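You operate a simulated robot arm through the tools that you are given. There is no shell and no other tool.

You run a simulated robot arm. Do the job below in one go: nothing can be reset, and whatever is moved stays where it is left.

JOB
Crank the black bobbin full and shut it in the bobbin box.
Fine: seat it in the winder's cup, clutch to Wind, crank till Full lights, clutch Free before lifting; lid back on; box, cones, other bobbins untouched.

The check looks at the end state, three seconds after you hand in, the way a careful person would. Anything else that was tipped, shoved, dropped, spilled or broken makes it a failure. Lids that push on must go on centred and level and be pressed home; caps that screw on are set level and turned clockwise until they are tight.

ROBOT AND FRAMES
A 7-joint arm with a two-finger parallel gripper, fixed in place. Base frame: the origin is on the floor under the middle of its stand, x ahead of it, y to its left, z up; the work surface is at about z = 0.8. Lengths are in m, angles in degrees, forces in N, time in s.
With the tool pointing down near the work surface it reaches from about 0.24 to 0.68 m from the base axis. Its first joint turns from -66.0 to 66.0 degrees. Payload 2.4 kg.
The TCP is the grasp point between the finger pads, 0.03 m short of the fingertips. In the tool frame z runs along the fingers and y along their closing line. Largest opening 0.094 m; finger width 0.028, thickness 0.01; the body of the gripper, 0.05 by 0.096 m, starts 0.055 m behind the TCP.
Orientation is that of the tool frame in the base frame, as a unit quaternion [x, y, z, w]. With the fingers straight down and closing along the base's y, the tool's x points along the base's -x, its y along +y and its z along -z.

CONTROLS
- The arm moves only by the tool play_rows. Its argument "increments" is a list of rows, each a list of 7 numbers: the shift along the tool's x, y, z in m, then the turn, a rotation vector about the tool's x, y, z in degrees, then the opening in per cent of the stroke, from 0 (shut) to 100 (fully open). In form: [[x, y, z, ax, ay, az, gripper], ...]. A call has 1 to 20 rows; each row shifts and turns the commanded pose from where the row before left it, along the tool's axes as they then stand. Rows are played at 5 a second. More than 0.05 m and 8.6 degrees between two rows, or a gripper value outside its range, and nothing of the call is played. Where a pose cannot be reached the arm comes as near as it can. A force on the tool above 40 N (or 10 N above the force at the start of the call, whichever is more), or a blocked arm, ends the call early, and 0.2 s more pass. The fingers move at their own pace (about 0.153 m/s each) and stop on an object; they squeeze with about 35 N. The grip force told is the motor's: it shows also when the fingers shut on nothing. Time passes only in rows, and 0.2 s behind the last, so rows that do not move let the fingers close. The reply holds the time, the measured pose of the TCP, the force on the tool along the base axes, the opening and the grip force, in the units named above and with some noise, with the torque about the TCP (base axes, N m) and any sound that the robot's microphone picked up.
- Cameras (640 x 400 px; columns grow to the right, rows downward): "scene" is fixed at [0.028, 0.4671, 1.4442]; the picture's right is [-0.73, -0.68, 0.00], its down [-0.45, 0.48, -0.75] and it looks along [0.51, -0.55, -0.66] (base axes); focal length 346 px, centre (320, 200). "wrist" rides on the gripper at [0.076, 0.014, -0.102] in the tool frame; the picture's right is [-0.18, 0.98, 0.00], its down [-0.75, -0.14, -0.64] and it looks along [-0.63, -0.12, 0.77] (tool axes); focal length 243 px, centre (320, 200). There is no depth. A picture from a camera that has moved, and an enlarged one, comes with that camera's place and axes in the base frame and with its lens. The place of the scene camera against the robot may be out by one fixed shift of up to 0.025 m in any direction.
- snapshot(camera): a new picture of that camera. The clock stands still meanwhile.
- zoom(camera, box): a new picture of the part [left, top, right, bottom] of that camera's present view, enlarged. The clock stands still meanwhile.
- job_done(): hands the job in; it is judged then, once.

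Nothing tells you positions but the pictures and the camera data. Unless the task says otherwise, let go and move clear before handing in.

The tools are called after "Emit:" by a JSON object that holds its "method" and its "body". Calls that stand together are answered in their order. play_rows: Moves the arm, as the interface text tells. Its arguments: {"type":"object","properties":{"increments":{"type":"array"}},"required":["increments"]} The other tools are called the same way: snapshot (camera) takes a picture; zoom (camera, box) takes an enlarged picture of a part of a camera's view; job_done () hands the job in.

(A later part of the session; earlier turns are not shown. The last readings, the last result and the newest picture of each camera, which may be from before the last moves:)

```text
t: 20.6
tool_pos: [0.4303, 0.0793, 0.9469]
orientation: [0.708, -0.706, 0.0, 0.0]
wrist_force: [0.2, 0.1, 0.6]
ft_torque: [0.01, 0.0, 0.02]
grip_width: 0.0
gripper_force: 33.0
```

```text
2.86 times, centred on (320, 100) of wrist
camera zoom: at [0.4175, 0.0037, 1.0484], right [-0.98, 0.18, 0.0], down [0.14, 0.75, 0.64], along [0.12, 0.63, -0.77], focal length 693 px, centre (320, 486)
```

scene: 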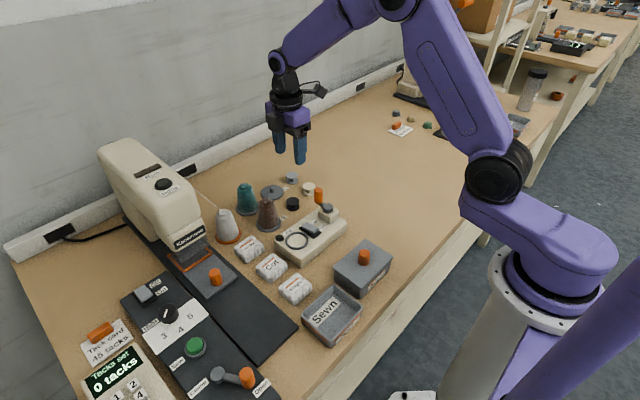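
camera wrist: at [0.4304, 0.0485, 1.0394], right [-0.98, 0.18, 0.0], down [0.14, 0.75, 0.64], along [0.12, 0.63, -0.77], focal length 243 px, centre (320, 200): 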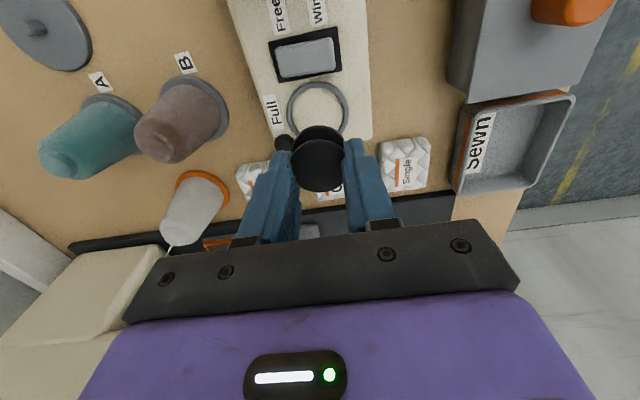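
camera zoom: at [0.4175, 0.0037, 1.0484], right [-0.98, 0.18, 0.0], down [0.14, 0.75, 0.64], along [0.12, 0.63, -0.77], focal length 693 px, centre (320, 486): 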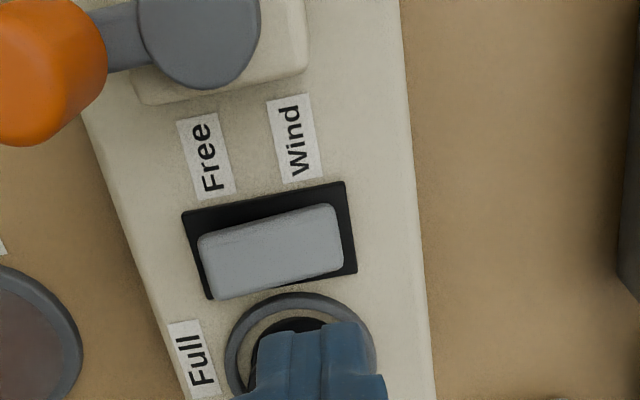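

The rocker flipped: the Wind end is now down and the bobbin hasn't moved. Next I'll lower the closed fingers beside the crank handle, on its +y side, so I can push it clockwise around the hub.

Emit:
{"method": "play_rows", "body": {"increments": [[0.0152, -0.0163, -0.005, 0, 0, 0, 0], [0.0151, -0.0162, 0, 0, 0, 0, 0], [0, 0, 0.02, 0, 0, 0, 0], [0, 0, 0.015, 0, 0, 0, 0], [0, 0, 0.01, 0, 0, 0, 0], [0, 0, 0, 0, 0, 0, 0]]}}

Emit:
{"method": "zoom", "body": {"camera": "scene", "box": [265, 160, 375, 240]}}

Emit:
{"method": "snapshot", "body": {"camera": "wrist"}}

```text
t: 22.0
tool_pos: [0.462, 0.0484, 0.9065]
orientation: [-0.707, 0.707, 0.0, 0.0]
wrist_force: [-0.6, -0.1, -0.5]
ft_torque: [0.02, 0.01, 0.03]
grip_width: 0.0
gripper_force: 33.2
```

```text
5.00 times, centred on (320, 200) of scene
camera zoom: at [0.028, 0.4671, 1.4442], right [-0.73, -0.68, 0.0], down [-0.45, 0.48, -0.75], along [0.51, -0.55, -0.66], focal length 1731 px, centre (320, 200)
```

zoom: 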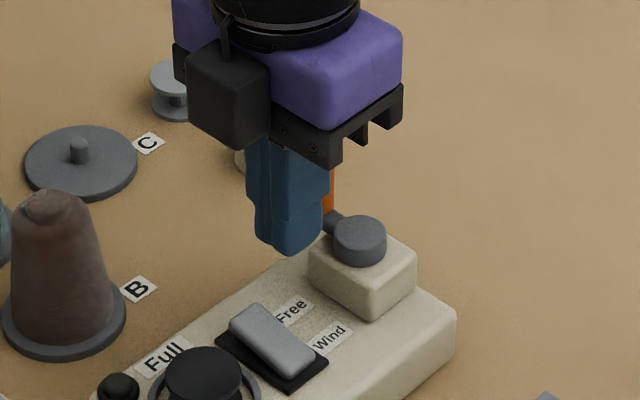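

```text
taken
camera wrist: at [0.4491, -0.0267, 1.0086], right [-0.98, 0.18, 0.0], down [0.14, 0.75, 0.64], along [0.12, 0.63, -0.77], focal length 243 px, centre (320, 200)
```

wrist: 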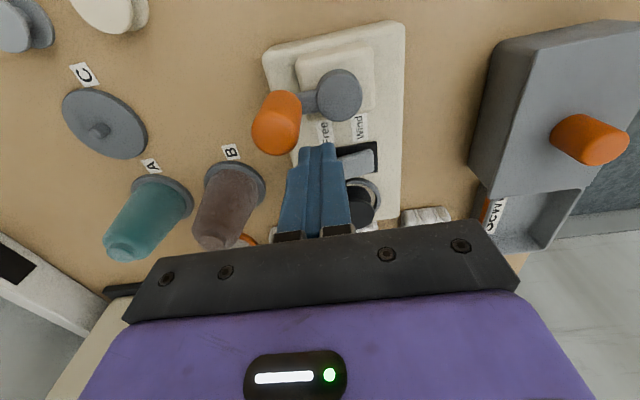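

The pusher sits behind the handle with a small gap. I'll sweep clockwise about 100° to test how the crank responds.

Emit:
{"method": "play_rows", "body": {"increments": [[0.00402, -0.00479, 0, 0, 0, 0, 0], [0.00402, -0.00479, 0, 0, 0, 0, 0], [0.01083, -0.00625, 0, 0, 0, 0, 0], [0.01231, -0.00217, 0, 0, 0, 0, 0], [0.01231, 0.00217, 0, 0, 0, 0, 0], [0.01083, 0.00625, 0, 0, 0, 0, 0]]}}

Emit:
{"method": "snapshot", "body": {"camera": "wrist"}}

Emit:
{"method": "zoom", "body": {"camera": "scene", "box": [265, 170, 375, 250]}}

```text
t: 23.4
tool_pos: [0.4698, -0.0063, 0.906]
orientation: [-0.707, 0.707, 0.0, 0.001]
wrist_force: [0.5, 3.1, 9.2]
ft_torque: [-0.07, 0.11, -0.04]
grip_width: 0.0
gripper_force: 33.2
```

```text
taken
camera wrist: at [0.4572, -0.082, 1.0074], right [-0.98, 0.18, 0.0], down [0.14, 0.75, 0.64], along [0.12, 0.63, -0.77], focal length 243 px, centre (320, 200)
```

wrist: 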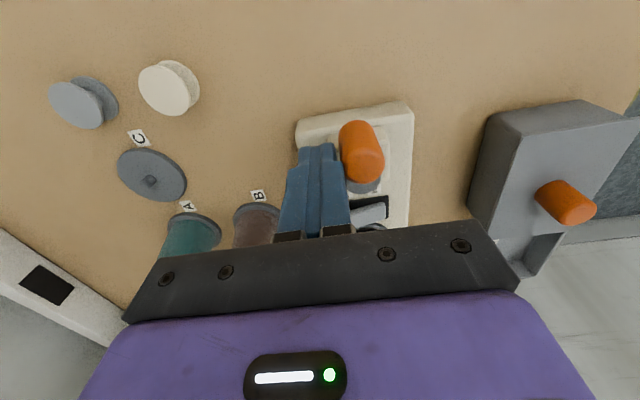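

```text
5.00 times, centred on (320, 210) of scene
camera zoom: at [0.0279, 0.4672, 1.4441], right [-0.73, -0.68, 0.0], down [-0.45, 0.48, -0.75], along [0.51, -0.55, -0.66], focal length 1731 px, centre (320, 150)
```

zoom: 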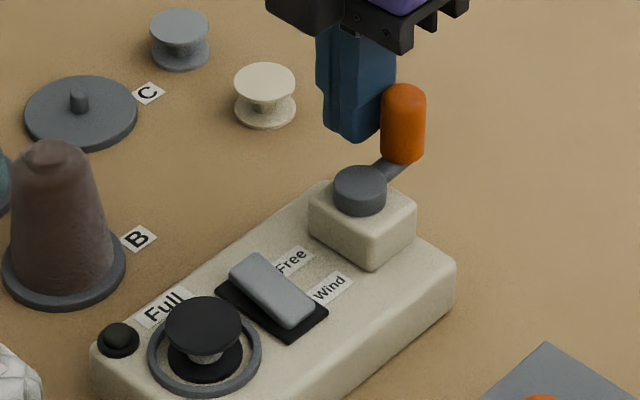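

The crank turns freely clockwise and the bobbin core is already showing thread. The finger ledge seems to be rubbing the handle top, giving about 9 N upward, so I'll rise 8 mm and go on for a full turn.

Emit:
{"method": "play_rows", "body": {"increments": [[0, 0, -0.008, 0, 0, 0, 0], [0.00804, 0.00958, 0, 0, 0, 0, 0], [0.00427, 0.01175, 0, 0, 0, 0, 0], [0, 0.0125, 0, 0, 0, 0, 0], [-0.00427, 0.01175, 0, 0, 0, 0, 0], [-0.00804, 0.00958, 0, 0, 0, 0, 0], [-0.01083, 0.00625, 0, 0, 0, 0, 0], [-0.01231, 0.00217, 0, 0, 0, 0, 0], [-0.01231, -0.00217, 0, 0, 0, 0, 0], [-0.01083, -0.00625, 0, 0, 0, 0, 0], [-0.00804, -0.00958, 0, 0, 0, 0, 0], [-0.00427, -0.01175, 0, 0, 0, 0, 0], [0, -0.0125, 0, 0, 0, 0, 0], [0.00427, -0.01175, 0, 0, 0, 0, 0], [0.00804, -0.00958, 0, 0, 0, 0, 0], [0.01083, -0.00625, 0, 0, 0, 0, 0], [0.01231, -0.00217, 0, 0, 0, 0, 0], [0.01231, 0.00217, 0, 0, 0, 0, 0], [0.01083, 0.00625, 0, 0, 0, 0, 0]]}}

Emit:
{"method": "snapshot", "body": {"camera": "wrist"}}

Emit:
{"method": "zoom", "body": {"camera": "scene", "box": [265, 170, 375, 250]}}

```text
t: 27.4
tool_pos: [0.4712, -0.0047, 0.9148]
orientation: [-0.707, 0.708, 0.001, -0.001]
wrist_force: [-0.2, 0.5, 0.5]
ft_torque: [0.01, -0.03, -0.02]
grip_width: 0.0003
gripper_force: 33.3
```

```text
taken
camera wrist: at [0.4587, -0.0807, 1.0165], right [-0.98, 0.18, 0.0], down [0.14, 0.75, 0.64], along [0.12, 0.63, -0.77], focal length 243 px, centre (320, 200)
```

wrist: 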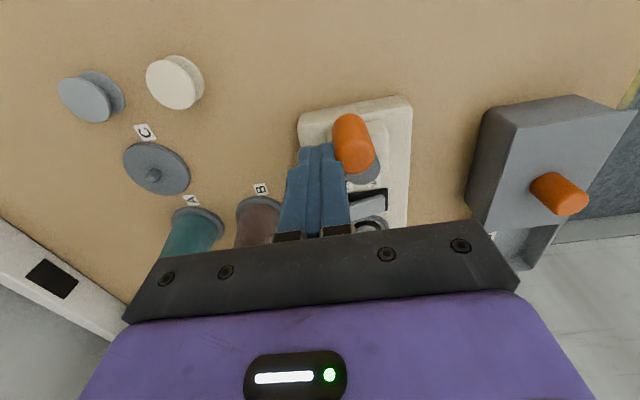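

```text
5.00 times, centred on (320, 210) of scene
camera zoom: at [0.028, 0.4671, 1.4442], right [-0.73, -0.68, 0.0], down [-0.45, 0.48, -0.75], along [0.51, -0.55, -0.66], focal length 1731 px, centre (320, 150)
```

zoom: 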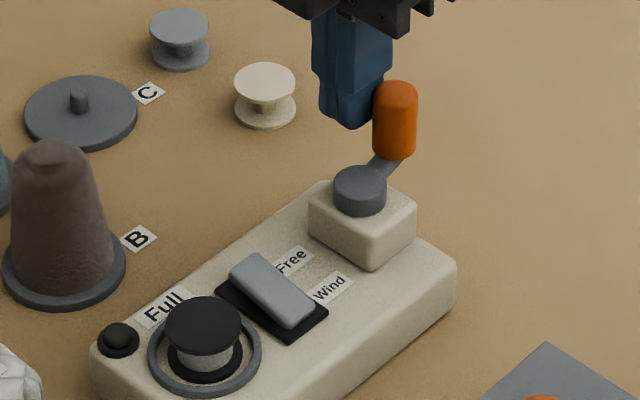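

After about 1.3 turns the thread layer is visibly growing and the forces are low. I'll crank another full turn and check the lamp.

Emit:
{"method": "play_rows", "body": {"increments": [[0.00804, 0.00958, 0, 0, 0, 0, 0], [0.00427, 0.01175, 0, 0, 0, 0, 0], [0, 0.0125, 0, 0, 0, 0, 0], [-0.00427, 0.01175, 0, 0, 0, 0, 0], [-0.00804, 0.00958, 0, 0, 0, 0, 0], [-0.01083, 0.00625, 0, 0, 0, 0, 0], [-0.01231, 0.00217, 0, 0, 0, 0, 0], [-0.01231, -0.00217, 0, 0, 0, 0, 0], [-0.01083, -0.00625, 0, 0, 0, 0, 0], [-0.00804, -0.00958, 0, 0, 0, 0, 0], [-0.00427, -0.01175, 0, 0, 0, 0, 0], [0, -0.0125, 0, 0, 0, 0, 0], [0.00427, -0.01175, 0, 0, 0, 0, 0], [0.00804, -0.00958, 0, 0, 0, 0, 0], [0.01083, -0.00625, 0, 0, 0, 0, 0], [0.01231, -0.00217, 0, 0, 0, 0, 0], [0.01231, 0.00217, 0, 0, 0, 0, 0], [0.01083, 0.00625, 0, 0, 0, 0, 0]]}}

Emit:
{"method": "zoom", "body": {"camera": "scene", "box": [265, 170, 375, 250]}}

```text
t: 31.2
tool_pos: [0.4714, -0.0042, 0.9156]
orientation: [-0.707, 0.707, 0.001, -0.001]
wrist_force: [0.8, -0.7, 0.5]
ft_torque: [-0.01, -0.01, -0.01]
grip_width: 0.0
gripper_force: 32.8
```

```text
5.00 times, centred on (320, 210) of scene
camera zoom: at [0.028, 0.4671, 1.4442], right [-0.73, -0.68, 0.0], down [-0.45, 0.48, -0.75], along [0.51, -0.55, -0.66], focal length 1731 px, centre (320, 150)
```

zoom: 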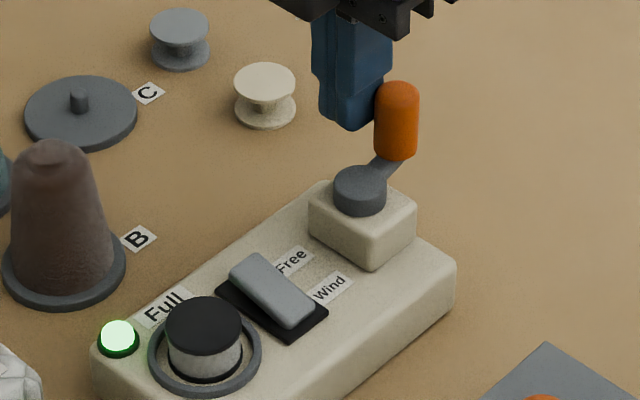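

The Full lamp is lit green, so cranking stops here. I'll back away from the handle, rise, and move over the rocker's Free end at (0.464, 0.079).

Emit:
{"method": "play_rows", "body": {"increments": [[0, -0.006, 0, 0, 0, 0, 0], [0, 0, -0.025, 0, 0, 0, 0], [0, 0, -0.02, 0, 0, 0, 0], [-0.0282, 0.0045, 0, 0, 0, 0, 0], [-0.0282, 0.0045, 0, 0, 0, 0, 0], [-0.0282, 0.0046, 0, 0, 0, 0, 0], [0, 0, 0.03, 0, 0, 0, 0], [0, 0, 0.03, 0, 0, 0, 0], [0, 0, 0, 0, 0, 0, 0]]}}

Emit:
{"method": "zoom", "body": {"camera": "scene", "box": [275, 200, 345, 248]}}

Emit:
{"method": "zoom", "body": {"camera": "wrist", "box": [240, 60, 400, 200]}}

```text
t: 33.2
tool_pos: [0.4666, 0.0798, 0.9014]
orientation: [-0.707, 0.708, 0.0, 0.0]
wrist_force: [0.3, 0.7, 0.6]
ft_torque: [0.02, 0.02, 0.01]
grip_width: 0.0001
gripper_force: 32.5
```

```text
8.33 times, centred on (310, 224) of scene
camera zoom: at [0.028, 0.4671, 1.4442], right [-0.73, -0.68, 0.0], down [-0.45, 0.48, -0.75], along [0.51, -0.55, -0.66], focal length 2885 px, centre (403, 0)
```

zoom: 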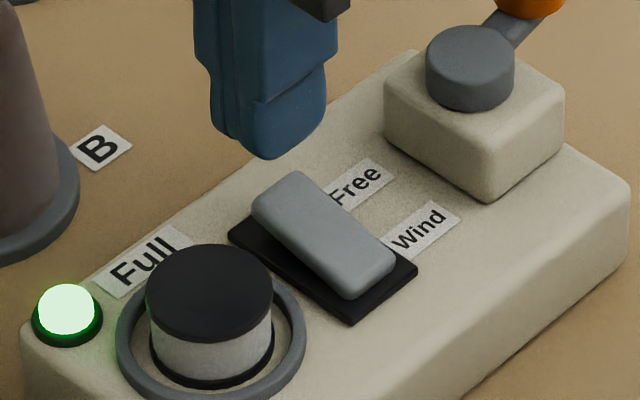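

```text
2.86 times, centred on (320, 130) of wrist
camera zoom: at [0.4525, 0.003, 1.0017], right [-0.98, 0.18, 0.0], down [0.14, 0.75, 0.64], along [0.12, 0.63, -0.77], focal length 693 px, centre (320, 400)
```

zoom: 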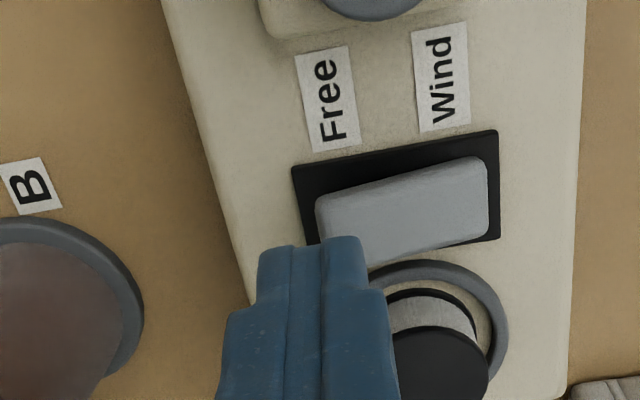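

The fingertips are at the edge of the Free end. I'll shift 3 mm toward the rocker's centre and press gently in small steps.

Emit:
{"method": "play_rows", "body": {"increments": [[0, 0.003, 0.006, 0, 0, 0, 0], [0, 0, 0.006, 0, 0, 0, 0], [0, 0, 0.003, 0, 0, 0, 0], [0, 0, 0.002, 0, 0, 0, 0], [0, 0, 0.002, 0, 0, 0, 0], [0, 0, 0.002, 0, 0, 0, 0], [0, 0, 0.001, 0, 0, 0, 0], [0, 0, 0.001, 0, 0, 0, 0]]}}

Emit:
{"method": "zoom", "body": {"camera": "scene", "box": [275, 200, 345, 248]}}

```text
t: 35.0
tool_pos: [0.4593, 0.0794, 0.8775]
orientation: [-0.707, 0.707, -0.001, 0.0]
wrist_force: [-9.0, 0.8, 34.8]
ft_torque: [0.01, 0.61, -0.02]
grip_width: 0.0001
gripper_force: 32.9
```

```text
8.33 times, centred on (310, 224) of scene
camera zoom: at [0.0273, 0.467, 1.4442], right [-0.73, -0.68, 0.0], down [-0.45, 0.48, -0.75], along [0.51, -0.55, -0.66], focal length 2885 px, centre (403, 0)
```

zoom: 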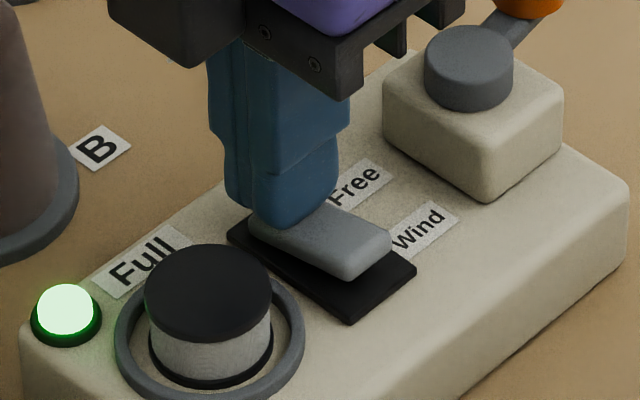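

The rocker is back at Free with the lamp still lit, and the bobbin is full. Next I'll rise and move over the box lid knob for a closer look.

Emit:
{"method": "play_rows", "body": {"increments": [[0, 0, -0.01, 0, 0, 0, 0], [0, 0, -0.04, 0, 0, 0, 0], [0, 0, -0.045, 0, 0, 0, 0], [0, 0.0425, -0.01, 0, 0, 0, 50], [0.001, 0.0425, 0, 0, 0, 0, 50], [0.001, 0.0425, 0, 0, 0, 0, 50], [0.001, 0.0425, 0, 0, 0, 0, 50], [0, 0, 0, 0, 0, 0, 50]]}}

Emit:
{"method": "snapshot", "body": {"camera": "wrist"}}

Emit:
{"method": "snapshot", "body": {"camera": "scene"}}

```text
t: 36.8
tool_pos: [0.2872, 0.0752, 0.9793]
orientation: [-0.706, 0.708, 0.0, 0.0]
wrist_force: [-0.1, -0.1, -0.5]
ft_torque: [0.01, 0.02, -0.03]
grip_width: 0.047
gripper_force: 0.0
```

```text
taken
camera wrist: at [0.2757, 0.0003, 1.0813], right [-0.98, 0.19, 0.0], down [0.14, 0.75, 0.64], along [0.12, 0.63, -0.77], focal length 243 px, centre (320, 200)
```

wrist: 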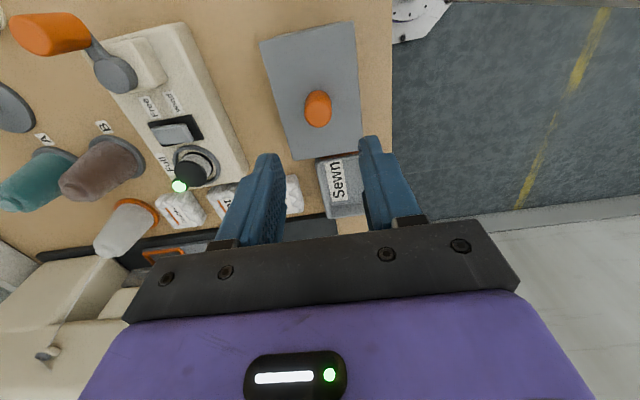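

```text
taken
```

scene: 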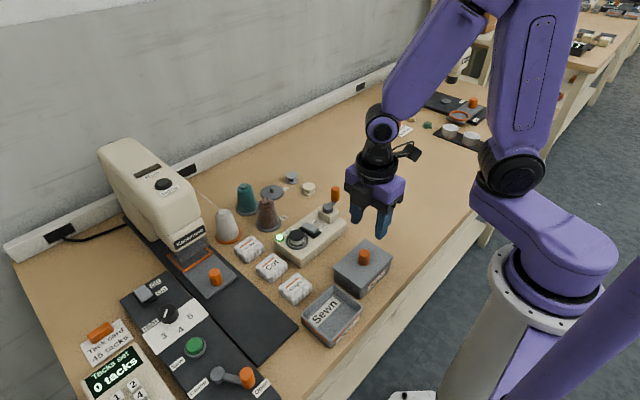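

The box lid is directly below. I'll zoom in to fix the knob and lid positions precisely.

Emit:
{"method": "zoom", "body": {"camera": "wrist", "box": [250, 20, 390, 170]}}

Emit:
{"method": "zoom", "body": {"camera": "scene", "box": [320, 230, 410, 300]}}

```text
2.67 times, centred on (320, 95) of wrist
camera zoom: at [0.2757, 0.0003, 1.0813], right [-0.98, 0.19, 0.0], down [0.14, 0.75, 0.64], along [0.12, 0.63, -0.77], focal length 647 px, centre (320, 480)
```

zoom: 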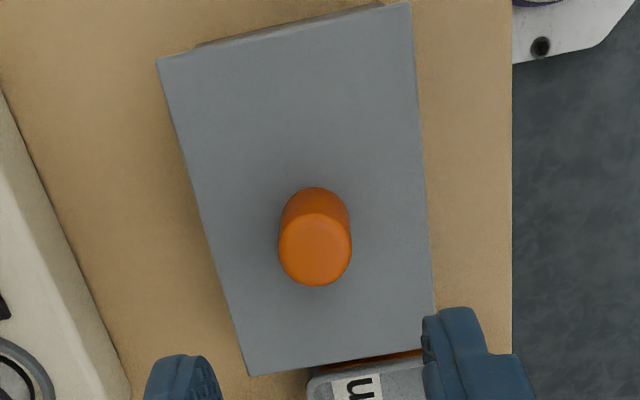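

```text
5.71 times, centred on (365, 265) of scene
camera zoom: at [0.028, 0.4671, 1.4442], right [-0.73, -0.68, 0.0], down [-0.45, 0.48, -0.75], along [0.51, -0.55, -0.66], focal length 1978 px, centre (63, -171)
```

zoom: 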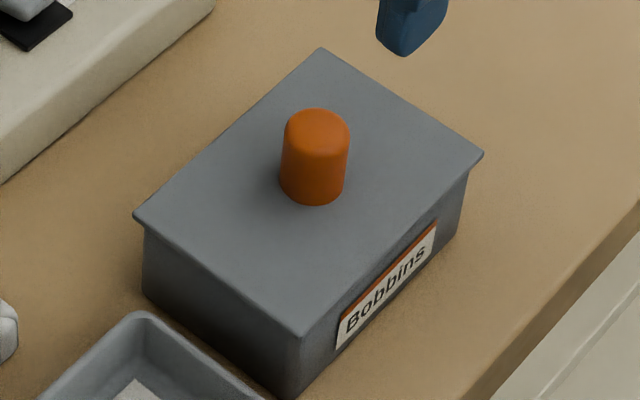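

The lid centre is about (0.2915, 0.0747), its top near 0.847, with the knob 30 mm tall. I'll go down part way and check the centring of the fingers on the knob.

Emit:
{"method": "play_rows", "body": {"increments": [[0.0019, -0.0011, 0.03, 0, 0, 0, 50], [0, 0, 0.03, 0, 0, 0, 50], [0, 0, 0, 0, 0, 0, 50]]}}

Emit:
{"method": "zoom", "body": {"camera": "wrist", "box": [230, 60, 410, 210]}}

Emit:
{"method": "zoom", "body": {"camera": "scene", "box": [320, 210, 410, 280]}}

```text
t: 37.6
tool_pos: [0.2894, 0.0749, 0.921]
orientation: [-0.707, 0.708, 0.0, 0.0]
wrist_force: [0.3, 0.0, -0.3]
ft_torque: [0.03, 0.02, -0.01]
grip_width: 0.047
gripper_force: 0.1
```

```text
2.67 times, centred on (320, 135) of wrist
camera zoom: at [0.2767, -0.0006, 1.0221], right [-0.98, 0.18, 0.0], down [0.14, 0.75, 0.64], along [0.12, 0.63, -0.77], focal length 647 px, centre (320, 373)
```

zoom: 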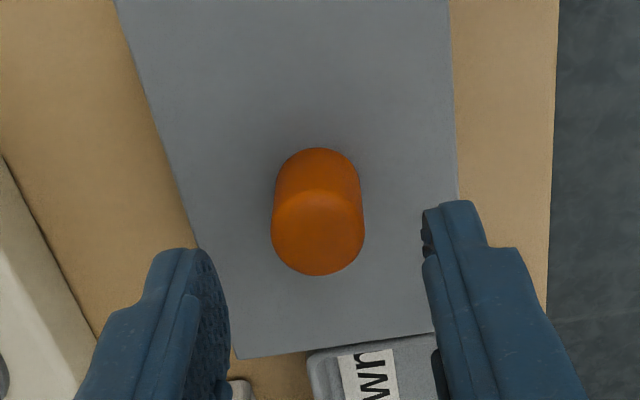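

```text
5.71 times, centred on (365, 245) of scene
camera zoom: at [0.028, 0.4671, 1.4442], right [-0.73, -0.68, 0.0], down [-0.45, 0.48, -0.75], along [0.51, -0.55, -0.66], focal length 1978 px, centre (63, -57)
```

zoom: 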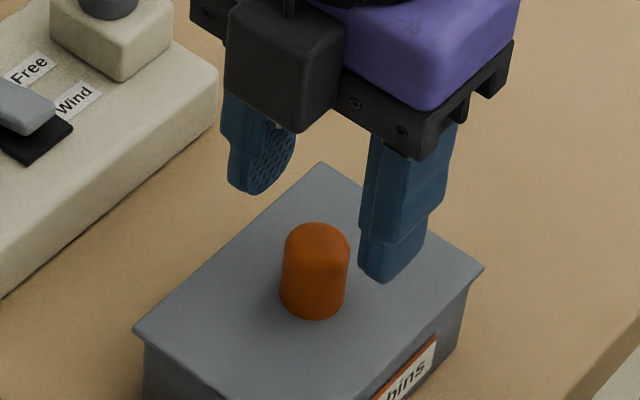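

The fingers are centred on the knob within a millimetre. I'll go down and grip it.

Emit:
{"method": "play_rows", "body": {"increments": [[0, 0, 0.02, 0, 0, 0, 50], [0, 0, 0.018, 0, 0, 0, 50], [0, 0, 0, 0, 0, 0, 50], [0, 0, 0, 0, 0, 0, 0], [0, 0, 0, 0, 0, 0, 0], [0, 0, 0, 0, 0, 0, 0]]}}

Emit:
{"method": "zoom", "body": {"camera": "scene", "box": [320, 210, 410, 280]}}

```text
t: 39.0
tool_pos: [0.2906, 0.075, 0.8839]
orientation: [-0.707, 0.707, 0.0, 0.001]
wrist_force: [0.0, -0.4, -0.6]
ft_torque: [-0.04, 0.01, 0.0]
grip_width: 0.0226
gripper_force: 34.9
heard: snap
```

```text
5.71 times, centred on (365, 245) of scene
camera zoom: at [0.028, 0.4671, 1.4442], right [-0.73, -0.68, 0.0], down [-0.45, 0.48, -0.75], along [0.51, -0.55, -0.66], focal length 1978 px, centre (63, -57)
```

zoom: 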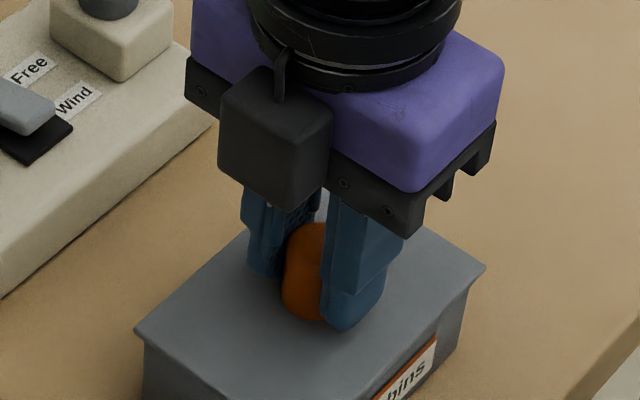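

The knob is gripped at 22.6 mm and I heard a snap, probably the lid's catch. I'll lift slowly and check that only the lid comes up.

Emit:
{"method": "play_rows", "body": {"increments": [[0, 0, -0.002, 0, 0, 0, 0], [0, 0, -0.004, 0, 0, 0, 0], [0, 0, -0.006, 0, 0, 0, 0], [0, 0, -0.008, 0, 0, 0, 0], [0, 0, 0, 0, 0, 0, 0]]}}

Emit:
{"method": "zoom", "body": {"camera": "scene", "box": [310, 220, 420, 310]}}

```text
t: 40.2
tool_pos: [0.2903, 0.0751, 0.9044]
orientation: [0.707, -0.707, 0.0, 0.001]
wrist_force: [-0.7, 1.1, 0.1]
ft_torque: [0.01, 0.03, 0.02]
grip_width: 0.0225
gripper_force: 35.2
```

```text
4.44 times, centred on (365, 265) of scene
camera zoom: at [0.028, 0.4671, 1.4442], right [-0.73, -0.68, 0.0], down [-0.45, 0.48, -0.75], along [0.51, -0.55, -0.66], focal length 1539 px, centre (120, -89)
```

zoom: 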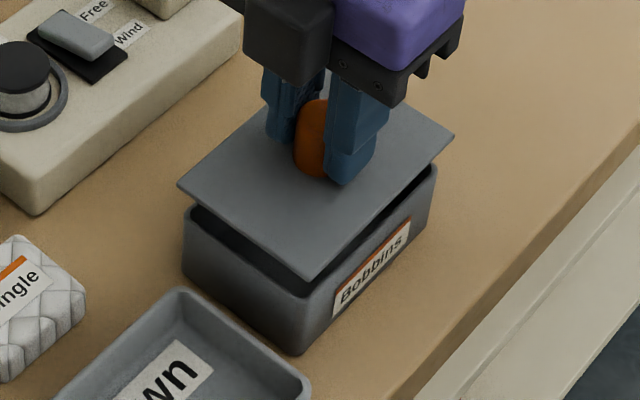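

The lid came off level and the box stayed put. I'll carry the lid to the empty bench area near (0.36, −0.13) and hover above it.

Emit:
{"method": "play_rows", "body": {"increments": [[0, 0, -0.03, 0, 0, 0, 0], [0, 0, -0.04, 0, 0, 0, 0], [0.0205, -0.007, -0.02, 0, 0, 0, 0], [0.038, -0.0125, 0, 0, 0, 0, 0], [0.038, -0.0125, 0, 0, 0, 0, 0], [0.038, -0.0125, 0, 0, 0, 0, 0], [0.038, -0.0125, 0, 0, 0, 0, 0], [0.032, -0.0115, 0, 0, 0, 0, 0], [0, 0, 0.03, 0, 0, 0, 0], [0, 0, 0.03, 0, 0, 0, 0], [0, 0, 0, 0, 0, 0, 0]]}}

Emit:
{"method": "snapshot", "body": {"camera": "scene"}}

Emit:
{"method": "snapshot", "body": {"camera": "wrist"}}

```text
t: 42.6
tool_pos: [0.3581, -0.1292, 0.9321]
orientation: [0.707, -0.707, -0.001, 0.0]
wrist_force: [-0.1, 0.8, -0.2]
ft_torque: [0.0, 0.0, -0.02]
grip_width: 0.0225
gripper_force: 35.2
```

```text
taken
```

scene: 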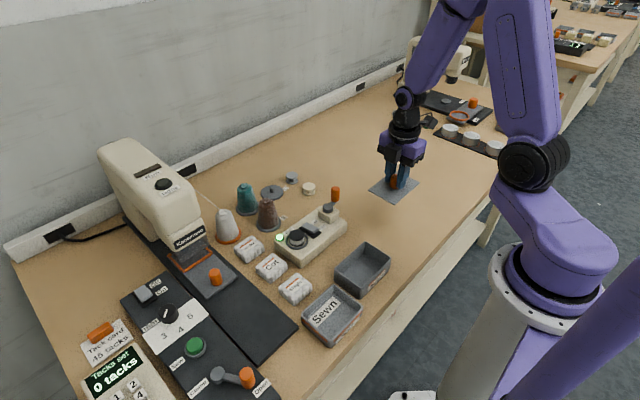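

```text
taken
camera wrist: at [0.3457, -0.2053, 1.0335], right [-0.98, 0.18, 0.0], down [0.14, 0.75, 0.64], along [0.12, 0.63, -0.77], focal length 243 px, centre (320, 200)
```

wrist: 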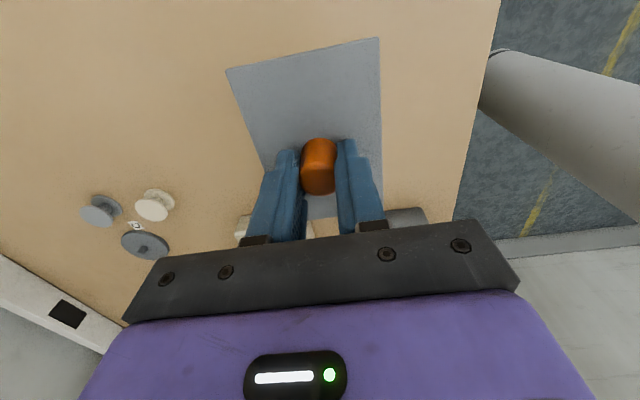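

The lid hangs level over clear bench. I'll lower it in stages until it touches.

Emit:
{"method": "play_rows", "body": {"increments": [[0, 0, 0.03, 0, 0, 0, 0], [0, 0, 0.03, 0, 0, 0, 0], [0, 0, 0.015, 0, 0, 0, 0], [0, 0, 0.004, 0, 0, 0, 0], [0, 0, 0.002, 0, 0, 0, 0], [0, 0, 0, 0, 0, 0, 0]]}}

Emit:
{"method": "zoom", "body": {"camera": "scene", "box": [340, 160, 450, 250]}}

Emit:
{"method": "zoom", "body": {"camera": "scene", "box": [310, 220, 420, 310]}}

```text
t: 44.0
tool_pos: [0.3588, -0.1296, 0.8534]
orientation: [-0.707, 0.707, 0.0, 0.0]
wrist_force: [-0.4, -0.2, -0.7]
ft_torque: [-0.01, -0.03, 0.0]
grip_width: 0.022
gripper_force: 34.9
```

```text
4.44 times, centred on (395, 205) of scene
camera zoom: at [0.028, 0.4671, 1.4442], right [-0.73, -0.68, 0.0], down [-0.45, 0.48, -0.75], along [0.51, -0.55, -0.66], focal length 1539 px, centre (-13, 178)
```

zoom: 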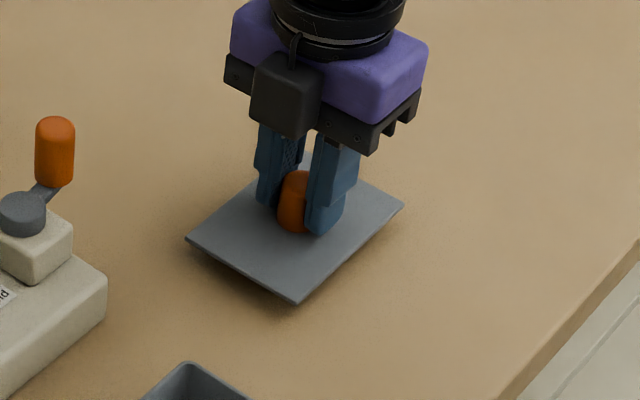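

```text
4.44 times, centred on (365, 265) of scene
camera zoom: at [0.028, 0.4671, 1.4442], right [-0.73, -0.68, 0.0], down [-0.45, 0.48, -0.75], along [0.51, -0.55, -0.66], focal length 1539 px, centre (120, -89)
```

zoom: 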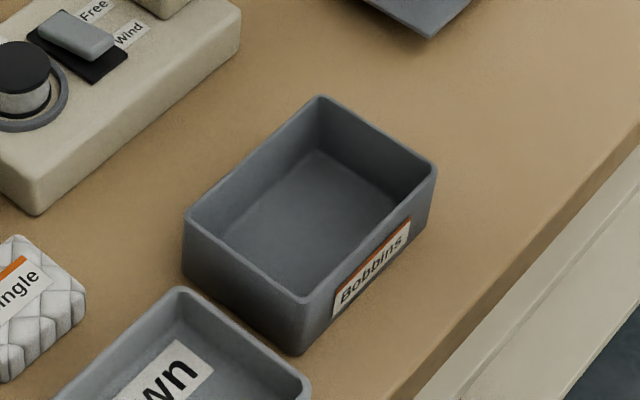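

The box is empty inside. I'll keep lowering the lid gently to the bench.

Emit:
{"method": "play_rows", "body": {"increments": [[0, 0, 0.002, 0, 0, 0, 0], [0, 0, 0.002, 0, 0, 0, 0], [0, 0, 0.002, 0, 0, 0, 0], [0, 0, 0, 0, 0, 0, 0]]}}

Emit:
{"method": "play_rows", "body": {"increments": [[0, 0, 0.0015, 0, 0, 0, 0], [0, 0, 0.0015, 0, 0, 0, 0], [0, 0, 0, 0, 0, 0, 0]]}}

Emit:
{"method": "zoom", "body": {"camera": "scene", "box": [340, 160, 450, 250]}}

```text
t: 45.0
tool_pos: [0.3582, -0.1299, 0.8464]
orientation: [-0.707, 0.707, 0.0, 0.0]
wrist_force: [0.7, 0.9, -0.5]
ft_torque: [-0.03, -0.02, -0.03]
grip_width: 0.0224
gripper_force: 35.0
```

```text
t: 45.8
tool_pos: [0.3587, -0.1304, 0.8436]
orientation: [-0.706, 0.708, 0.0, 0.0]
wrist_force: [-5.1, -3.2, 25.7]
ft_torque: [-0.12, 0.16, -0.04]
grip_width: 0.0226
gripper_force: 34.9
```

```text
4.44 times, centred on (395, 205) of scene
camera zoom: at [0.0276, 0.4671, 1.4442], right [-0.73, -0.68, 0.0], down [-0.45, 0.48, -0.75], along [0.51, -0.55, -0.66], focal length 1539 px, centre (-13, 178)
```

zoom: 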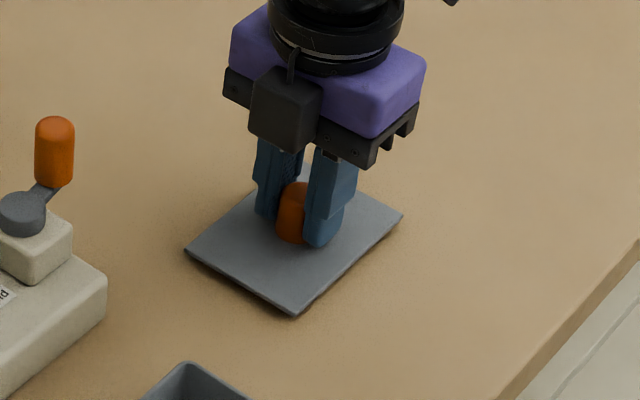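

The lid is on the bench, contact at z ≈ 0.8445. I'll ease off, release and rise.

Emit:
{"method": "play_rows", "body": {"increments": [[0, 0, -0.0015, 0, 0, 0, 0], [0, 0, 0, 0, 0, 0, 35], [0, 0, 0, 0, 0, 0, 50], [0, 0, 0, 0, 0, 0, 50], [0, 0, -0.02, 0, 0, 0, 50], [0, 0, -0.04, 0, 0, 0, 50], [0, 0, -0.045, 0, 0, 0, 50], [0, 0, -0.03, 0, 0, 0, 50], [0, 0, 0, 0, 0, 0, 50]]}}

Emit:
{"method": "zoom", "body": {"camera": "scene", "box": [340, 160, 450, 250]}}

Emit:
{"method": "zoom", "body": {"camera": "wrist", "box": [220, 0, 420, 180]}}

Emit:
{"method": "zoom", "body": {"camera": "scene", "box": [260, 200, 350, 260]}}

```text
t: 47.8
tool_pos: [0.3583, -0.1315, 0.9799]
orientation: [0.707, -0.707, 0.0, 0.001]
wrist_force: [0.5, -0.1, 0.2]
ft_torque: [0.02, 0.0, 0.01]
grip_width: 0.0468
gripper_force: 0.0
```

```text
4.44 times, centred on (395, 205) of scene
camera zoom: at [0.028, 0.4671, 1.4442], right [-0.73, -0.68, 0.0], down [-0.45, 0.48, -0.75], along [0.51, -0.55, -0.66], focal length 1539 px, centre (-13, 178)
```

zoom: 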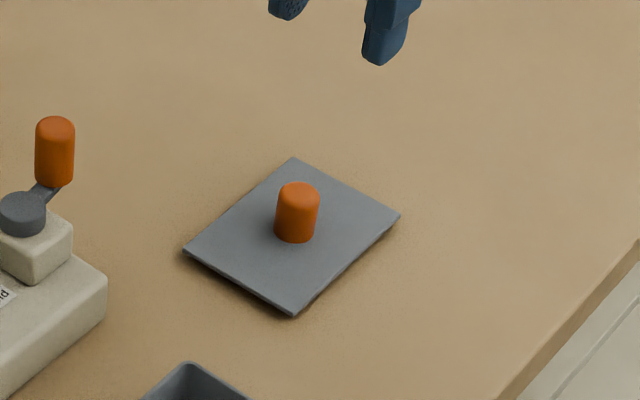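

```text
2.22 times, centred on (320, 90) of wrist
camera zoom: at [0.3456, -0.207, 1.0822], right [-0.98, 0.18, 0.0], down [0.14, 0.75, 0.64], along [0.12, 0.63, -0.77], focal length 539 px, centre (320, 444)
```

zoom: 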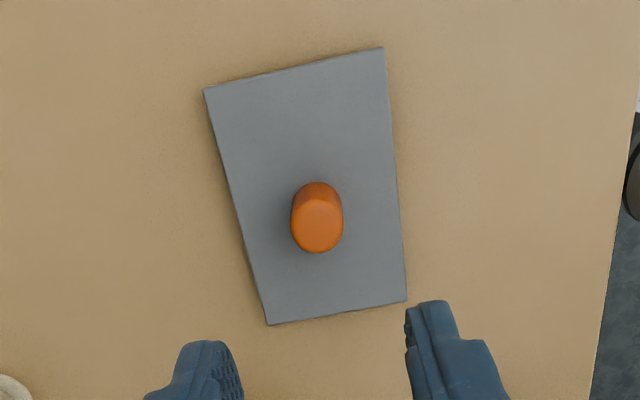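

```text
6.67 times, centred on (305, 230) of scene
camera zoom: at [0.028, 0.4671, 1.4442], right [-0.73, -0.68, 0.0], down [-0.45, 0.48, -0.75], along [0.51, -0.55, -0.66], focal length 2308 px, centre (420, 0)
```

zoom: 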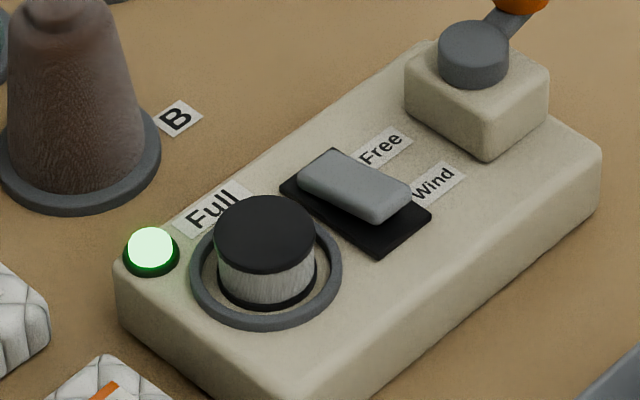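

The lid rests flat on the bench. Clutch is Free, the lamp is lit, and the bobbin is full in the cup. I'll return above the cup to pick the bobbin up.

Emit:
{"method": "play_rows", "body": {"increments": [[-0.04225, -0.01425, 0, 0, 0, 0, 56], [-0.04225, -0.01425, 0, 0, 0, 0, 56], [-0.04225, -0.01425, 0, 0, 0, 0, 56], [-0.04225, -0.01425, 0, 0, 0, 0, 56], [-0.04225, -0.01425, 0, 0, 0, 0, 56], [-0.04225, -0.01425, 0, 0, 0, 0, 56], [0, 0, 0.035, 0, 0, 0, 56], [0, 0, 0, 0, 0, 0, 56]]}}

Emit:
{"method": "zoom", "body": {"camera": "wrist", "box": [230, 30, 410, 200]}}

Emit:
{"method": "zoom", "body": {"camera": "scene", "box": [250, 180, 350, 260]}}

```text
t: 49.6
tool_pos: [0.4454, 0.1246, 0.9441]
orientation: [-0.707, 0.707, -0.001, 0.0]
wrist_force: [0.0, 0.2, -0.1]
ft_torque: [-0.01, 0.0, 0.02]
grip_width: 0.0527
gripper_force: 0.1
```

```text
2.35 times, centred on (320, 115) of wrist
camera zoom: at [0.432, 0.0489, 1.0449], right [-0.98, 0.18, 0.0], down [0.14, 0.75, 0.64], along [0.12, 0.63, -0.77], focal length 571 px, centre (320, 400)
```

zoom: 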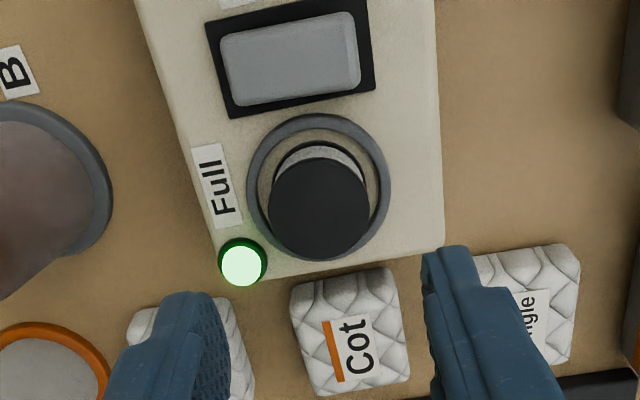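

```text
5.00 times, centred on (300, 220) of scene
camera zoom: at [0.028, 0.4671, 1.4442], right [-0.73, -0.68, 0.0], down [-0.45, 0.48, -0.75], along [0.51, -0.55, -0.66], focal length 1731 px, centre (420, 100)
```

zoom: 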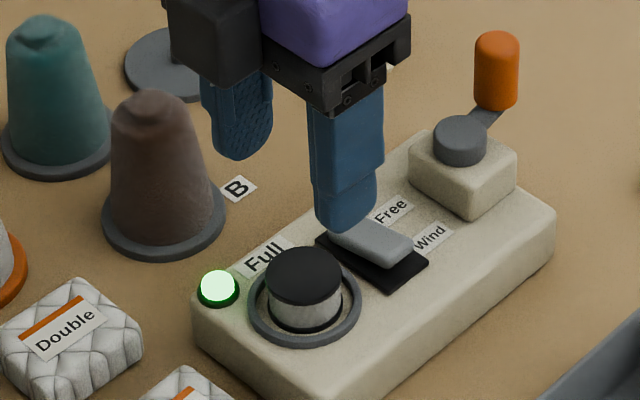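

The bobbin is within 1 mm of the finger centre line. The lamp is close to one finger, so I'll shift 4 mm toward −y, narrow the opening, then go down and grip the top flange.

Emit:
{"method": "play_rows", "body": {"increments": [[0.004, 0, 0.02, 0, 0, 0, 45], [0, 0, 0.025, 0, 0, 0, 45], [0, 0, 0.015, 0, 0, 0, 45], [0, 0, 0.007, 0, 0, 0, 45], [0, 0, 0.004, 0, 0, 0, 45], [0, 0, 0, 0, 0, 0, 45]]}}

Emit:
{"method": "zoom", "body": {"camera": "scene", "box": [250, 200, 340, 260]}}

Emit:
{"method": "zoom", "body": {"camera": "wrist", "box": [230, 60, 410, 230]}}

```text
t: 51.0
tool_pos: [0.4452, 0.1194, 0.8738]
orientation: [0.707, -0.707, 0.0, 0.0]
wrist_force: [0.4, 0.1, -0.2]
ft_torque: [-0.02, -0.04, 0.01]
grip_width: 0.0423
gripper_force: 0.0
```

```text
6.67 times, centred on (295, 230) of scene
camera zoom: at [0.028, 0.4671, 1.4442], right [-0.73, -0.68, 0.0], down [-0.45, 0.48, -0.75], along [0.51, -0.55, -0.66], focal length 2308 px, centre (487, 0)
```

zoom: 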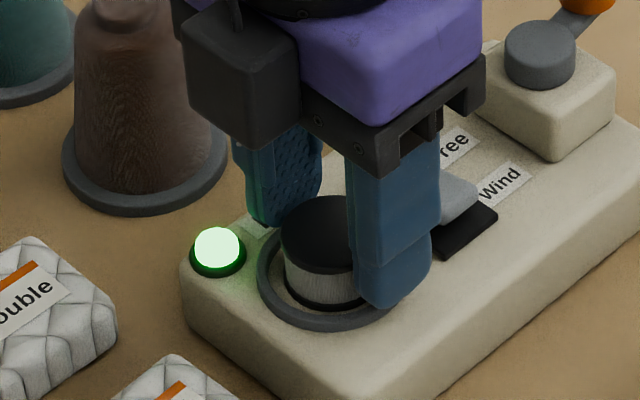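

```text
2.35 times, centred on (320, 145) of wrist
camera zoom: at [0.4323, 0.0439, 0.975], right [-0.98, 0.18, 0.0], down [0.14, 0.75, 0.64], along [0.12, 0.63, -0.77], focal length 571 px, centre (320, 329)
```

zoom: 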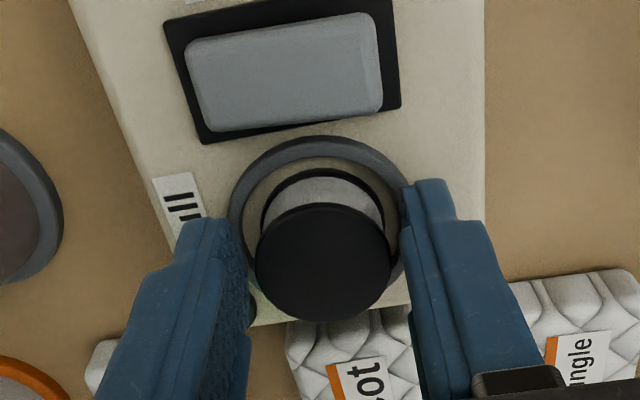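

The fingers straddle the flange evenly with no contact. I'll close, then lift gently.

Emit:
{"method": "play_rows", "body": {"increments": [[0, 0, 0, 0, 0, 0, 20], [0, 0, 0, 0, 0, 0, 0], [0, 0, 0, 0, 0, 0, 0], [0, 0, -0.003, 0, 0, 0, 0], [0, 0, -0.01, 0, 0, 0, 0], [0, 0, -0.02, 0, 0, 0, 0], [0, 0, -0.03, 0, 0, 0, 0], [0, 0, -0.03, 0, 0, 0, 0], [0, 0, 0, 0, 0, 0, 0]]}}

Emit:
{"method": "zoom", "body": {"camera": "scene", "box": [240, 170, 340, 250]}}

Emit:
{"method": "zoom", "body": {"camera": "wrist", "box": [230, 60, 410, 230]}}

```text
t: 53.0
tool_pos: [0.4446, 0.1193, 0.9676]
orientation: [-0.707, 0.707, 0.001, -0.001]
wrist_force: [0.3, 0.8, -0.4]
ft_torque: [-0.01, -0.03, 0.0]
grip_width: 0.0328
gripper_force: 35.2
```

```text
5.00 times, centred on (290, 210) of scene
camera zoom: at [0.028, 0.4671, 1.4442], right [-0.73, -0.68, 0.0], down [-0.45, 0.48, -0.75], along [0.51, -0.55, -0.66], focal length 1731 px, centre (470, 150)
```

zoom: 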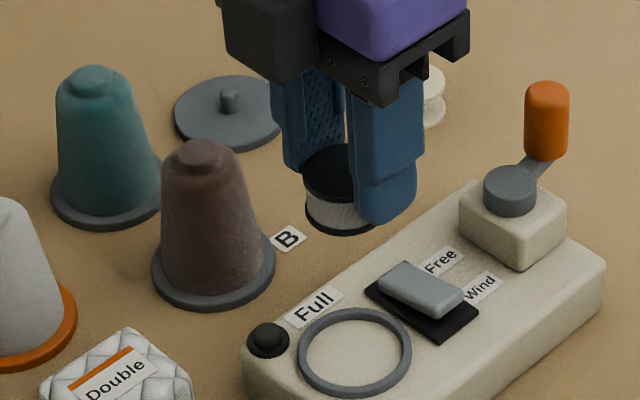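

```text
2.35 times, centred on (320, 145) of wrist
camera zoom: at [0.4316, 0.0443, 1.0688], right [-0.98, 0.18, 0.0], down [0.14, 0.75, 0.64], along [0.12, 0.63, -0.77], focal length 571 px, centre (320, 329)
```

zoom: 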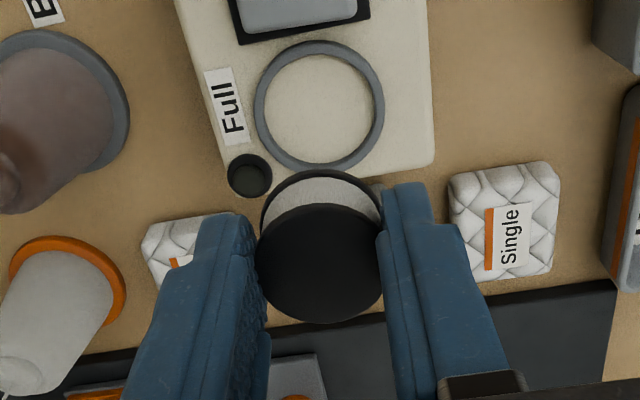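

The full bobbin came up cleanly and level. I'll rotate to yaw 0 so the fingers close along the box's long side, then carry the bobbin over the box.

Emit:
{"method": "play_rows", "body": {"increments": [[0, 0, -0.02, 0, 0, 0, 0], [0, 0, 0, 0, 0, 8.1818, 0], [0, 0, 0, 0, 0, 8.1818, 0], [0, 0, 0, 0, 0, 8.1818, 0], [0, 0, 0, 0, 0, 8.1818, 0], [0, 0, 0, 0, 0, 8.1818, 0], [0, 0, 0, 0, 0, 8.1818, 0], [0, 0, 0, 0, 0, 8.1818, 0], [0, 0, 0, 0, 0, 8.1818, 0], [0, 0, 0, 0, 0, 8.1818, 0], [0, 0, 0, 0, 0, 8.1818, 0], [0, 0, 0, 0, 0, 8.1818, 0], [0.0395, -0.0112, 0, 0, 0, 0, 0], [0.0395, -0.0112, 0, 0, 0, 0, 0], [0.0395, -0.0112, 0, 0, 0, 0, 0], [0.0395, -0.0112, 0, 0, 0, 0, 0], [0, 0, 0, 0, 0, 0, 0]]}}

Emit:
{"method": "snapshot", "body": {"camera": "wrist"}}

Emit:
{"method": "snapshot", "body": {"camera": "scene"}}

```text
t: 56.6
tool_pos: [0.2859, 0.0709, 0.9883]
orientation: [0.003, 1.0, 0.0, 0.0]
wrist_force: [-0.2, 0.7, -0.5]
ft_torque: [-0.01, -0.04, 0.0]
grip_width: 0.0324
gripper_force: 35.2
```

```text
taken
camera wrist: at [0.2113, 0.0874, 1.0887], right [0.19, 0.98, 0.0], down [0.75, -0.15, 0.64], along [0.63, -0.12, -0.77], focal length 243 px, centre (320, 200)
```

wrist: 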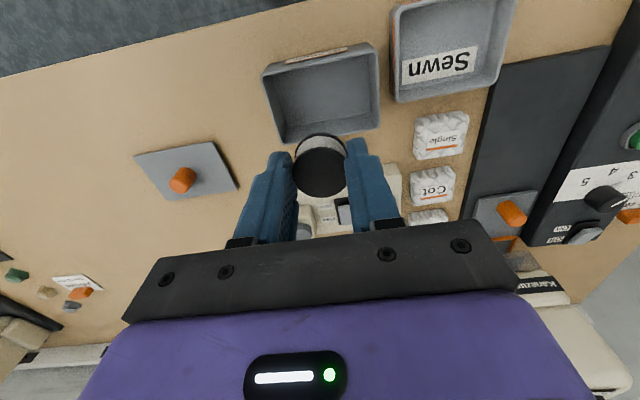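

```text
taken
```

scene: 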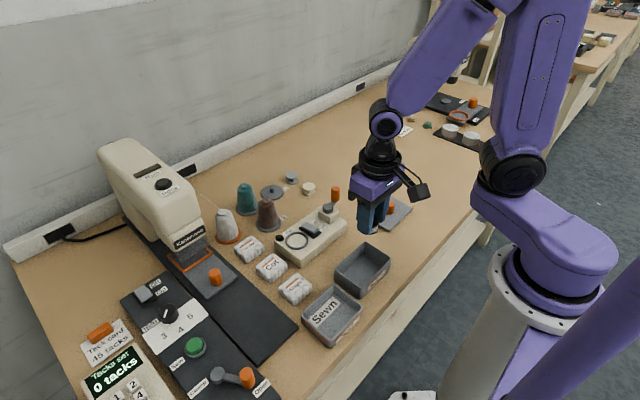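

The bobbin is near the box opening. I'll zoom to line it up with the interior.

Emit:
{"method": "zoom", "body": {"camera": "wrist", "box": [240, 30, 400, 210]}}

Emit:
{"method": "zoom", "body": {"camera": "scene", "box": [320, 190, 420, 300]}}

```text
2.22 times, centred on (320, 120) of wrist
camera zoom: at [0.2113, 0.0874, 1.0887], right [0.19, 0.98, 0.0], down [0.75, -0.15, 0.64], along [0.63, -0.12, -0.77], focal length 539 px, centre (320, 378)
```

zoom: 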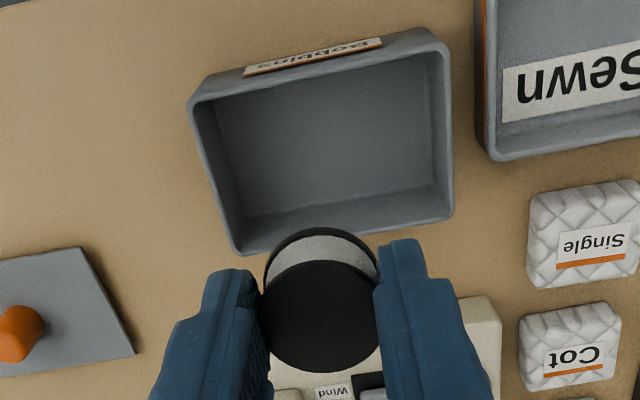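

```text
3.64 times, centred on (370, 245) of scene
camera zoom: at [0.0282, 0.467, 1.4442], right [-0.73, -0.68, 0.0], down [-0.45, 0.48, -0.75], along [0.51, -0.55, -0.66], focal length 1259 px, centre (138, 36)
```

zoom: 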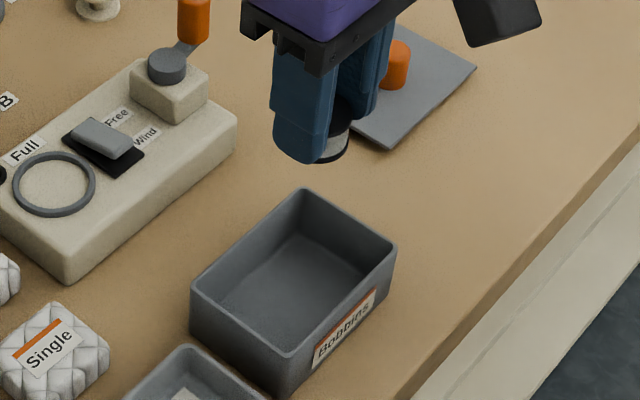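

The bobbin is over the box interior with good clearance all round. I'll lower it in, slowing near the floor.

Emit:
{"method": "play_rows", "body": {"increments": [[0, 0.002, 0.04, 0, 0, 0, 0], [0, 0, 0.04, 0, 0, 0, 0], [0, 0, 0.03, 0, 0, 0, 0], [0, 0, 0.015, 0, 0, 0, 0], [0, 0, 0.008, 0, 0, 0, 0], [0, 0, 0, 0, 0, 0, 0]]}}

Emit:
{"method": "zoom", "body": {"camera": "wrist", "box": [220, 30, 420, 210]}}

Emit:
{"method": "zoom", "body": {"camera": "scene", "box": [310, 220, 420, 310]}}

```text
t: 58.0
tool_pos: [0.2869, 0.0777, 0.8538]
orientation: [0.0, 1.0, 0.0, 0.001]
wrist_force: [0.1, -0.3, 0.3]
ft_torque: [0.01, 0.01, -0.01]
grip_width: 0.0323
gripper_force: 34.5
```

```text
2.22 times, centred on (320, 120) of wrist
camera zoom: at [0.2123, 0.0921, 0.9548], right [0.18, 0.98, 0.0], down [0.75, -0.14, 0.64], along [0.63, -0.12, -0.77], focal length 539 px, centre (320, 378)
```

zoom: 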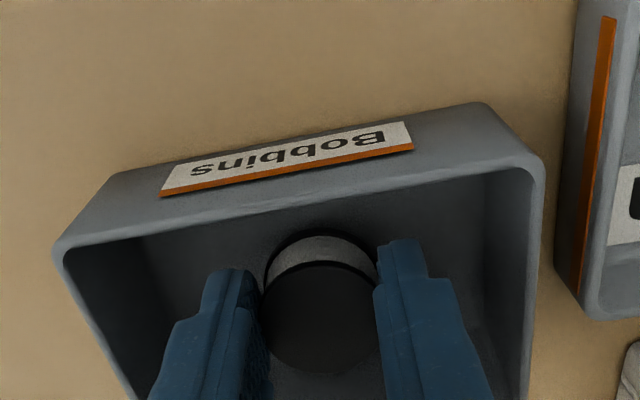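

```text
4.44 times, centred on (365, 265) of scene
camera zoom: at [0.028, 0.4671, 1.4442], right [-0.73, -0.68, 0.0], down [-0.45, 0.48, -0.75], along [0.51, -0.55, -0.66], focal length 1539 px, centre (120, -89)
```

zoom: 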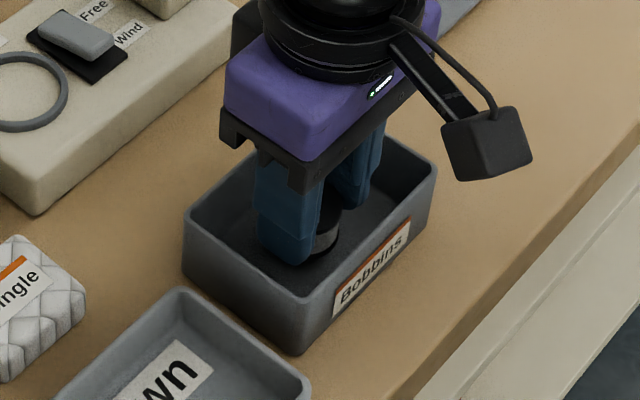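

The bobbin is inside the box, clear of the walls. Lowering to the floor.

Emit:
{"method": "play_rows", "body": {"increments": [[0, 0, 0.003, 0, 0, 0, 0], [0, 0, 0.002, 0, 0, 0, 0], [0, 0, 0.002, 0, 0, 0, 0], [0, 0, 0, 0, 0, 0, 0]]}}

Emit:
{"method": "play_rows", "body": {"increments": [[0, 0, 0.002, 0, 0, 0, 0], [0, 0, 0, 0, 0, 0, 0]]}}

```text
t: 59.0
tool_pos: [0.287, 0.0771, 0.847]
orientation: [0.0, 1.0, 0.0, 0.0]
wrist_force: [0.2, 0.3, 0.1]
ft_torque: [-0.01, -0.03, -0.01]
grip_width: 0.0327
gripper_force: 34.8
```

```text
t: 59.6
tool_pos: [0.2865, 0.0785, 0.8449]
orientation: [0.0, 1.0, 0.0, -0.002]
wrist_force: [0.4, 0.1, -0.6]
ft_torque: [-0.03, 0.01, 0.04]
grip_width: 0.0325
gripper_force: 35.0
```

Emit:
{"method": "play_rows", "body": {"increments": [[0, 0, 0.0015, 0, 0, 0, 0], [0, 0, 0, 0, 0, 0, 0]]}}

Emit:
{"method": "play_rows", "body": {"increments": [[0, 0, 0.0015, 0, 0, 0, 0], [0, 0, 0, 0, 0, 0, 0]]}}

```text
t: 60.2
tool_pos: [0.2859, 0.0756, 0.8444]
orientation: [0.0, 1.0, -0.001, 0.0]
wrist_force: [0.0, 0.1, 0.2]
ft_torque: [-0.03, 0.01, 0.02]
grip_width: 0.0323
gripper_force: 35.1
```

```text
t: 60.8
tool_pos: [0.2868, 0.0763, 0.843]
orientation: [0.001, 1.0, 0.0, 0.001]
wrist_force: [-0.9, 0.3, 5.4]
ft_torque: [-0.01, -0.02, -0.01]
grip_width: 0.0325
gripper_force: 35.2
```

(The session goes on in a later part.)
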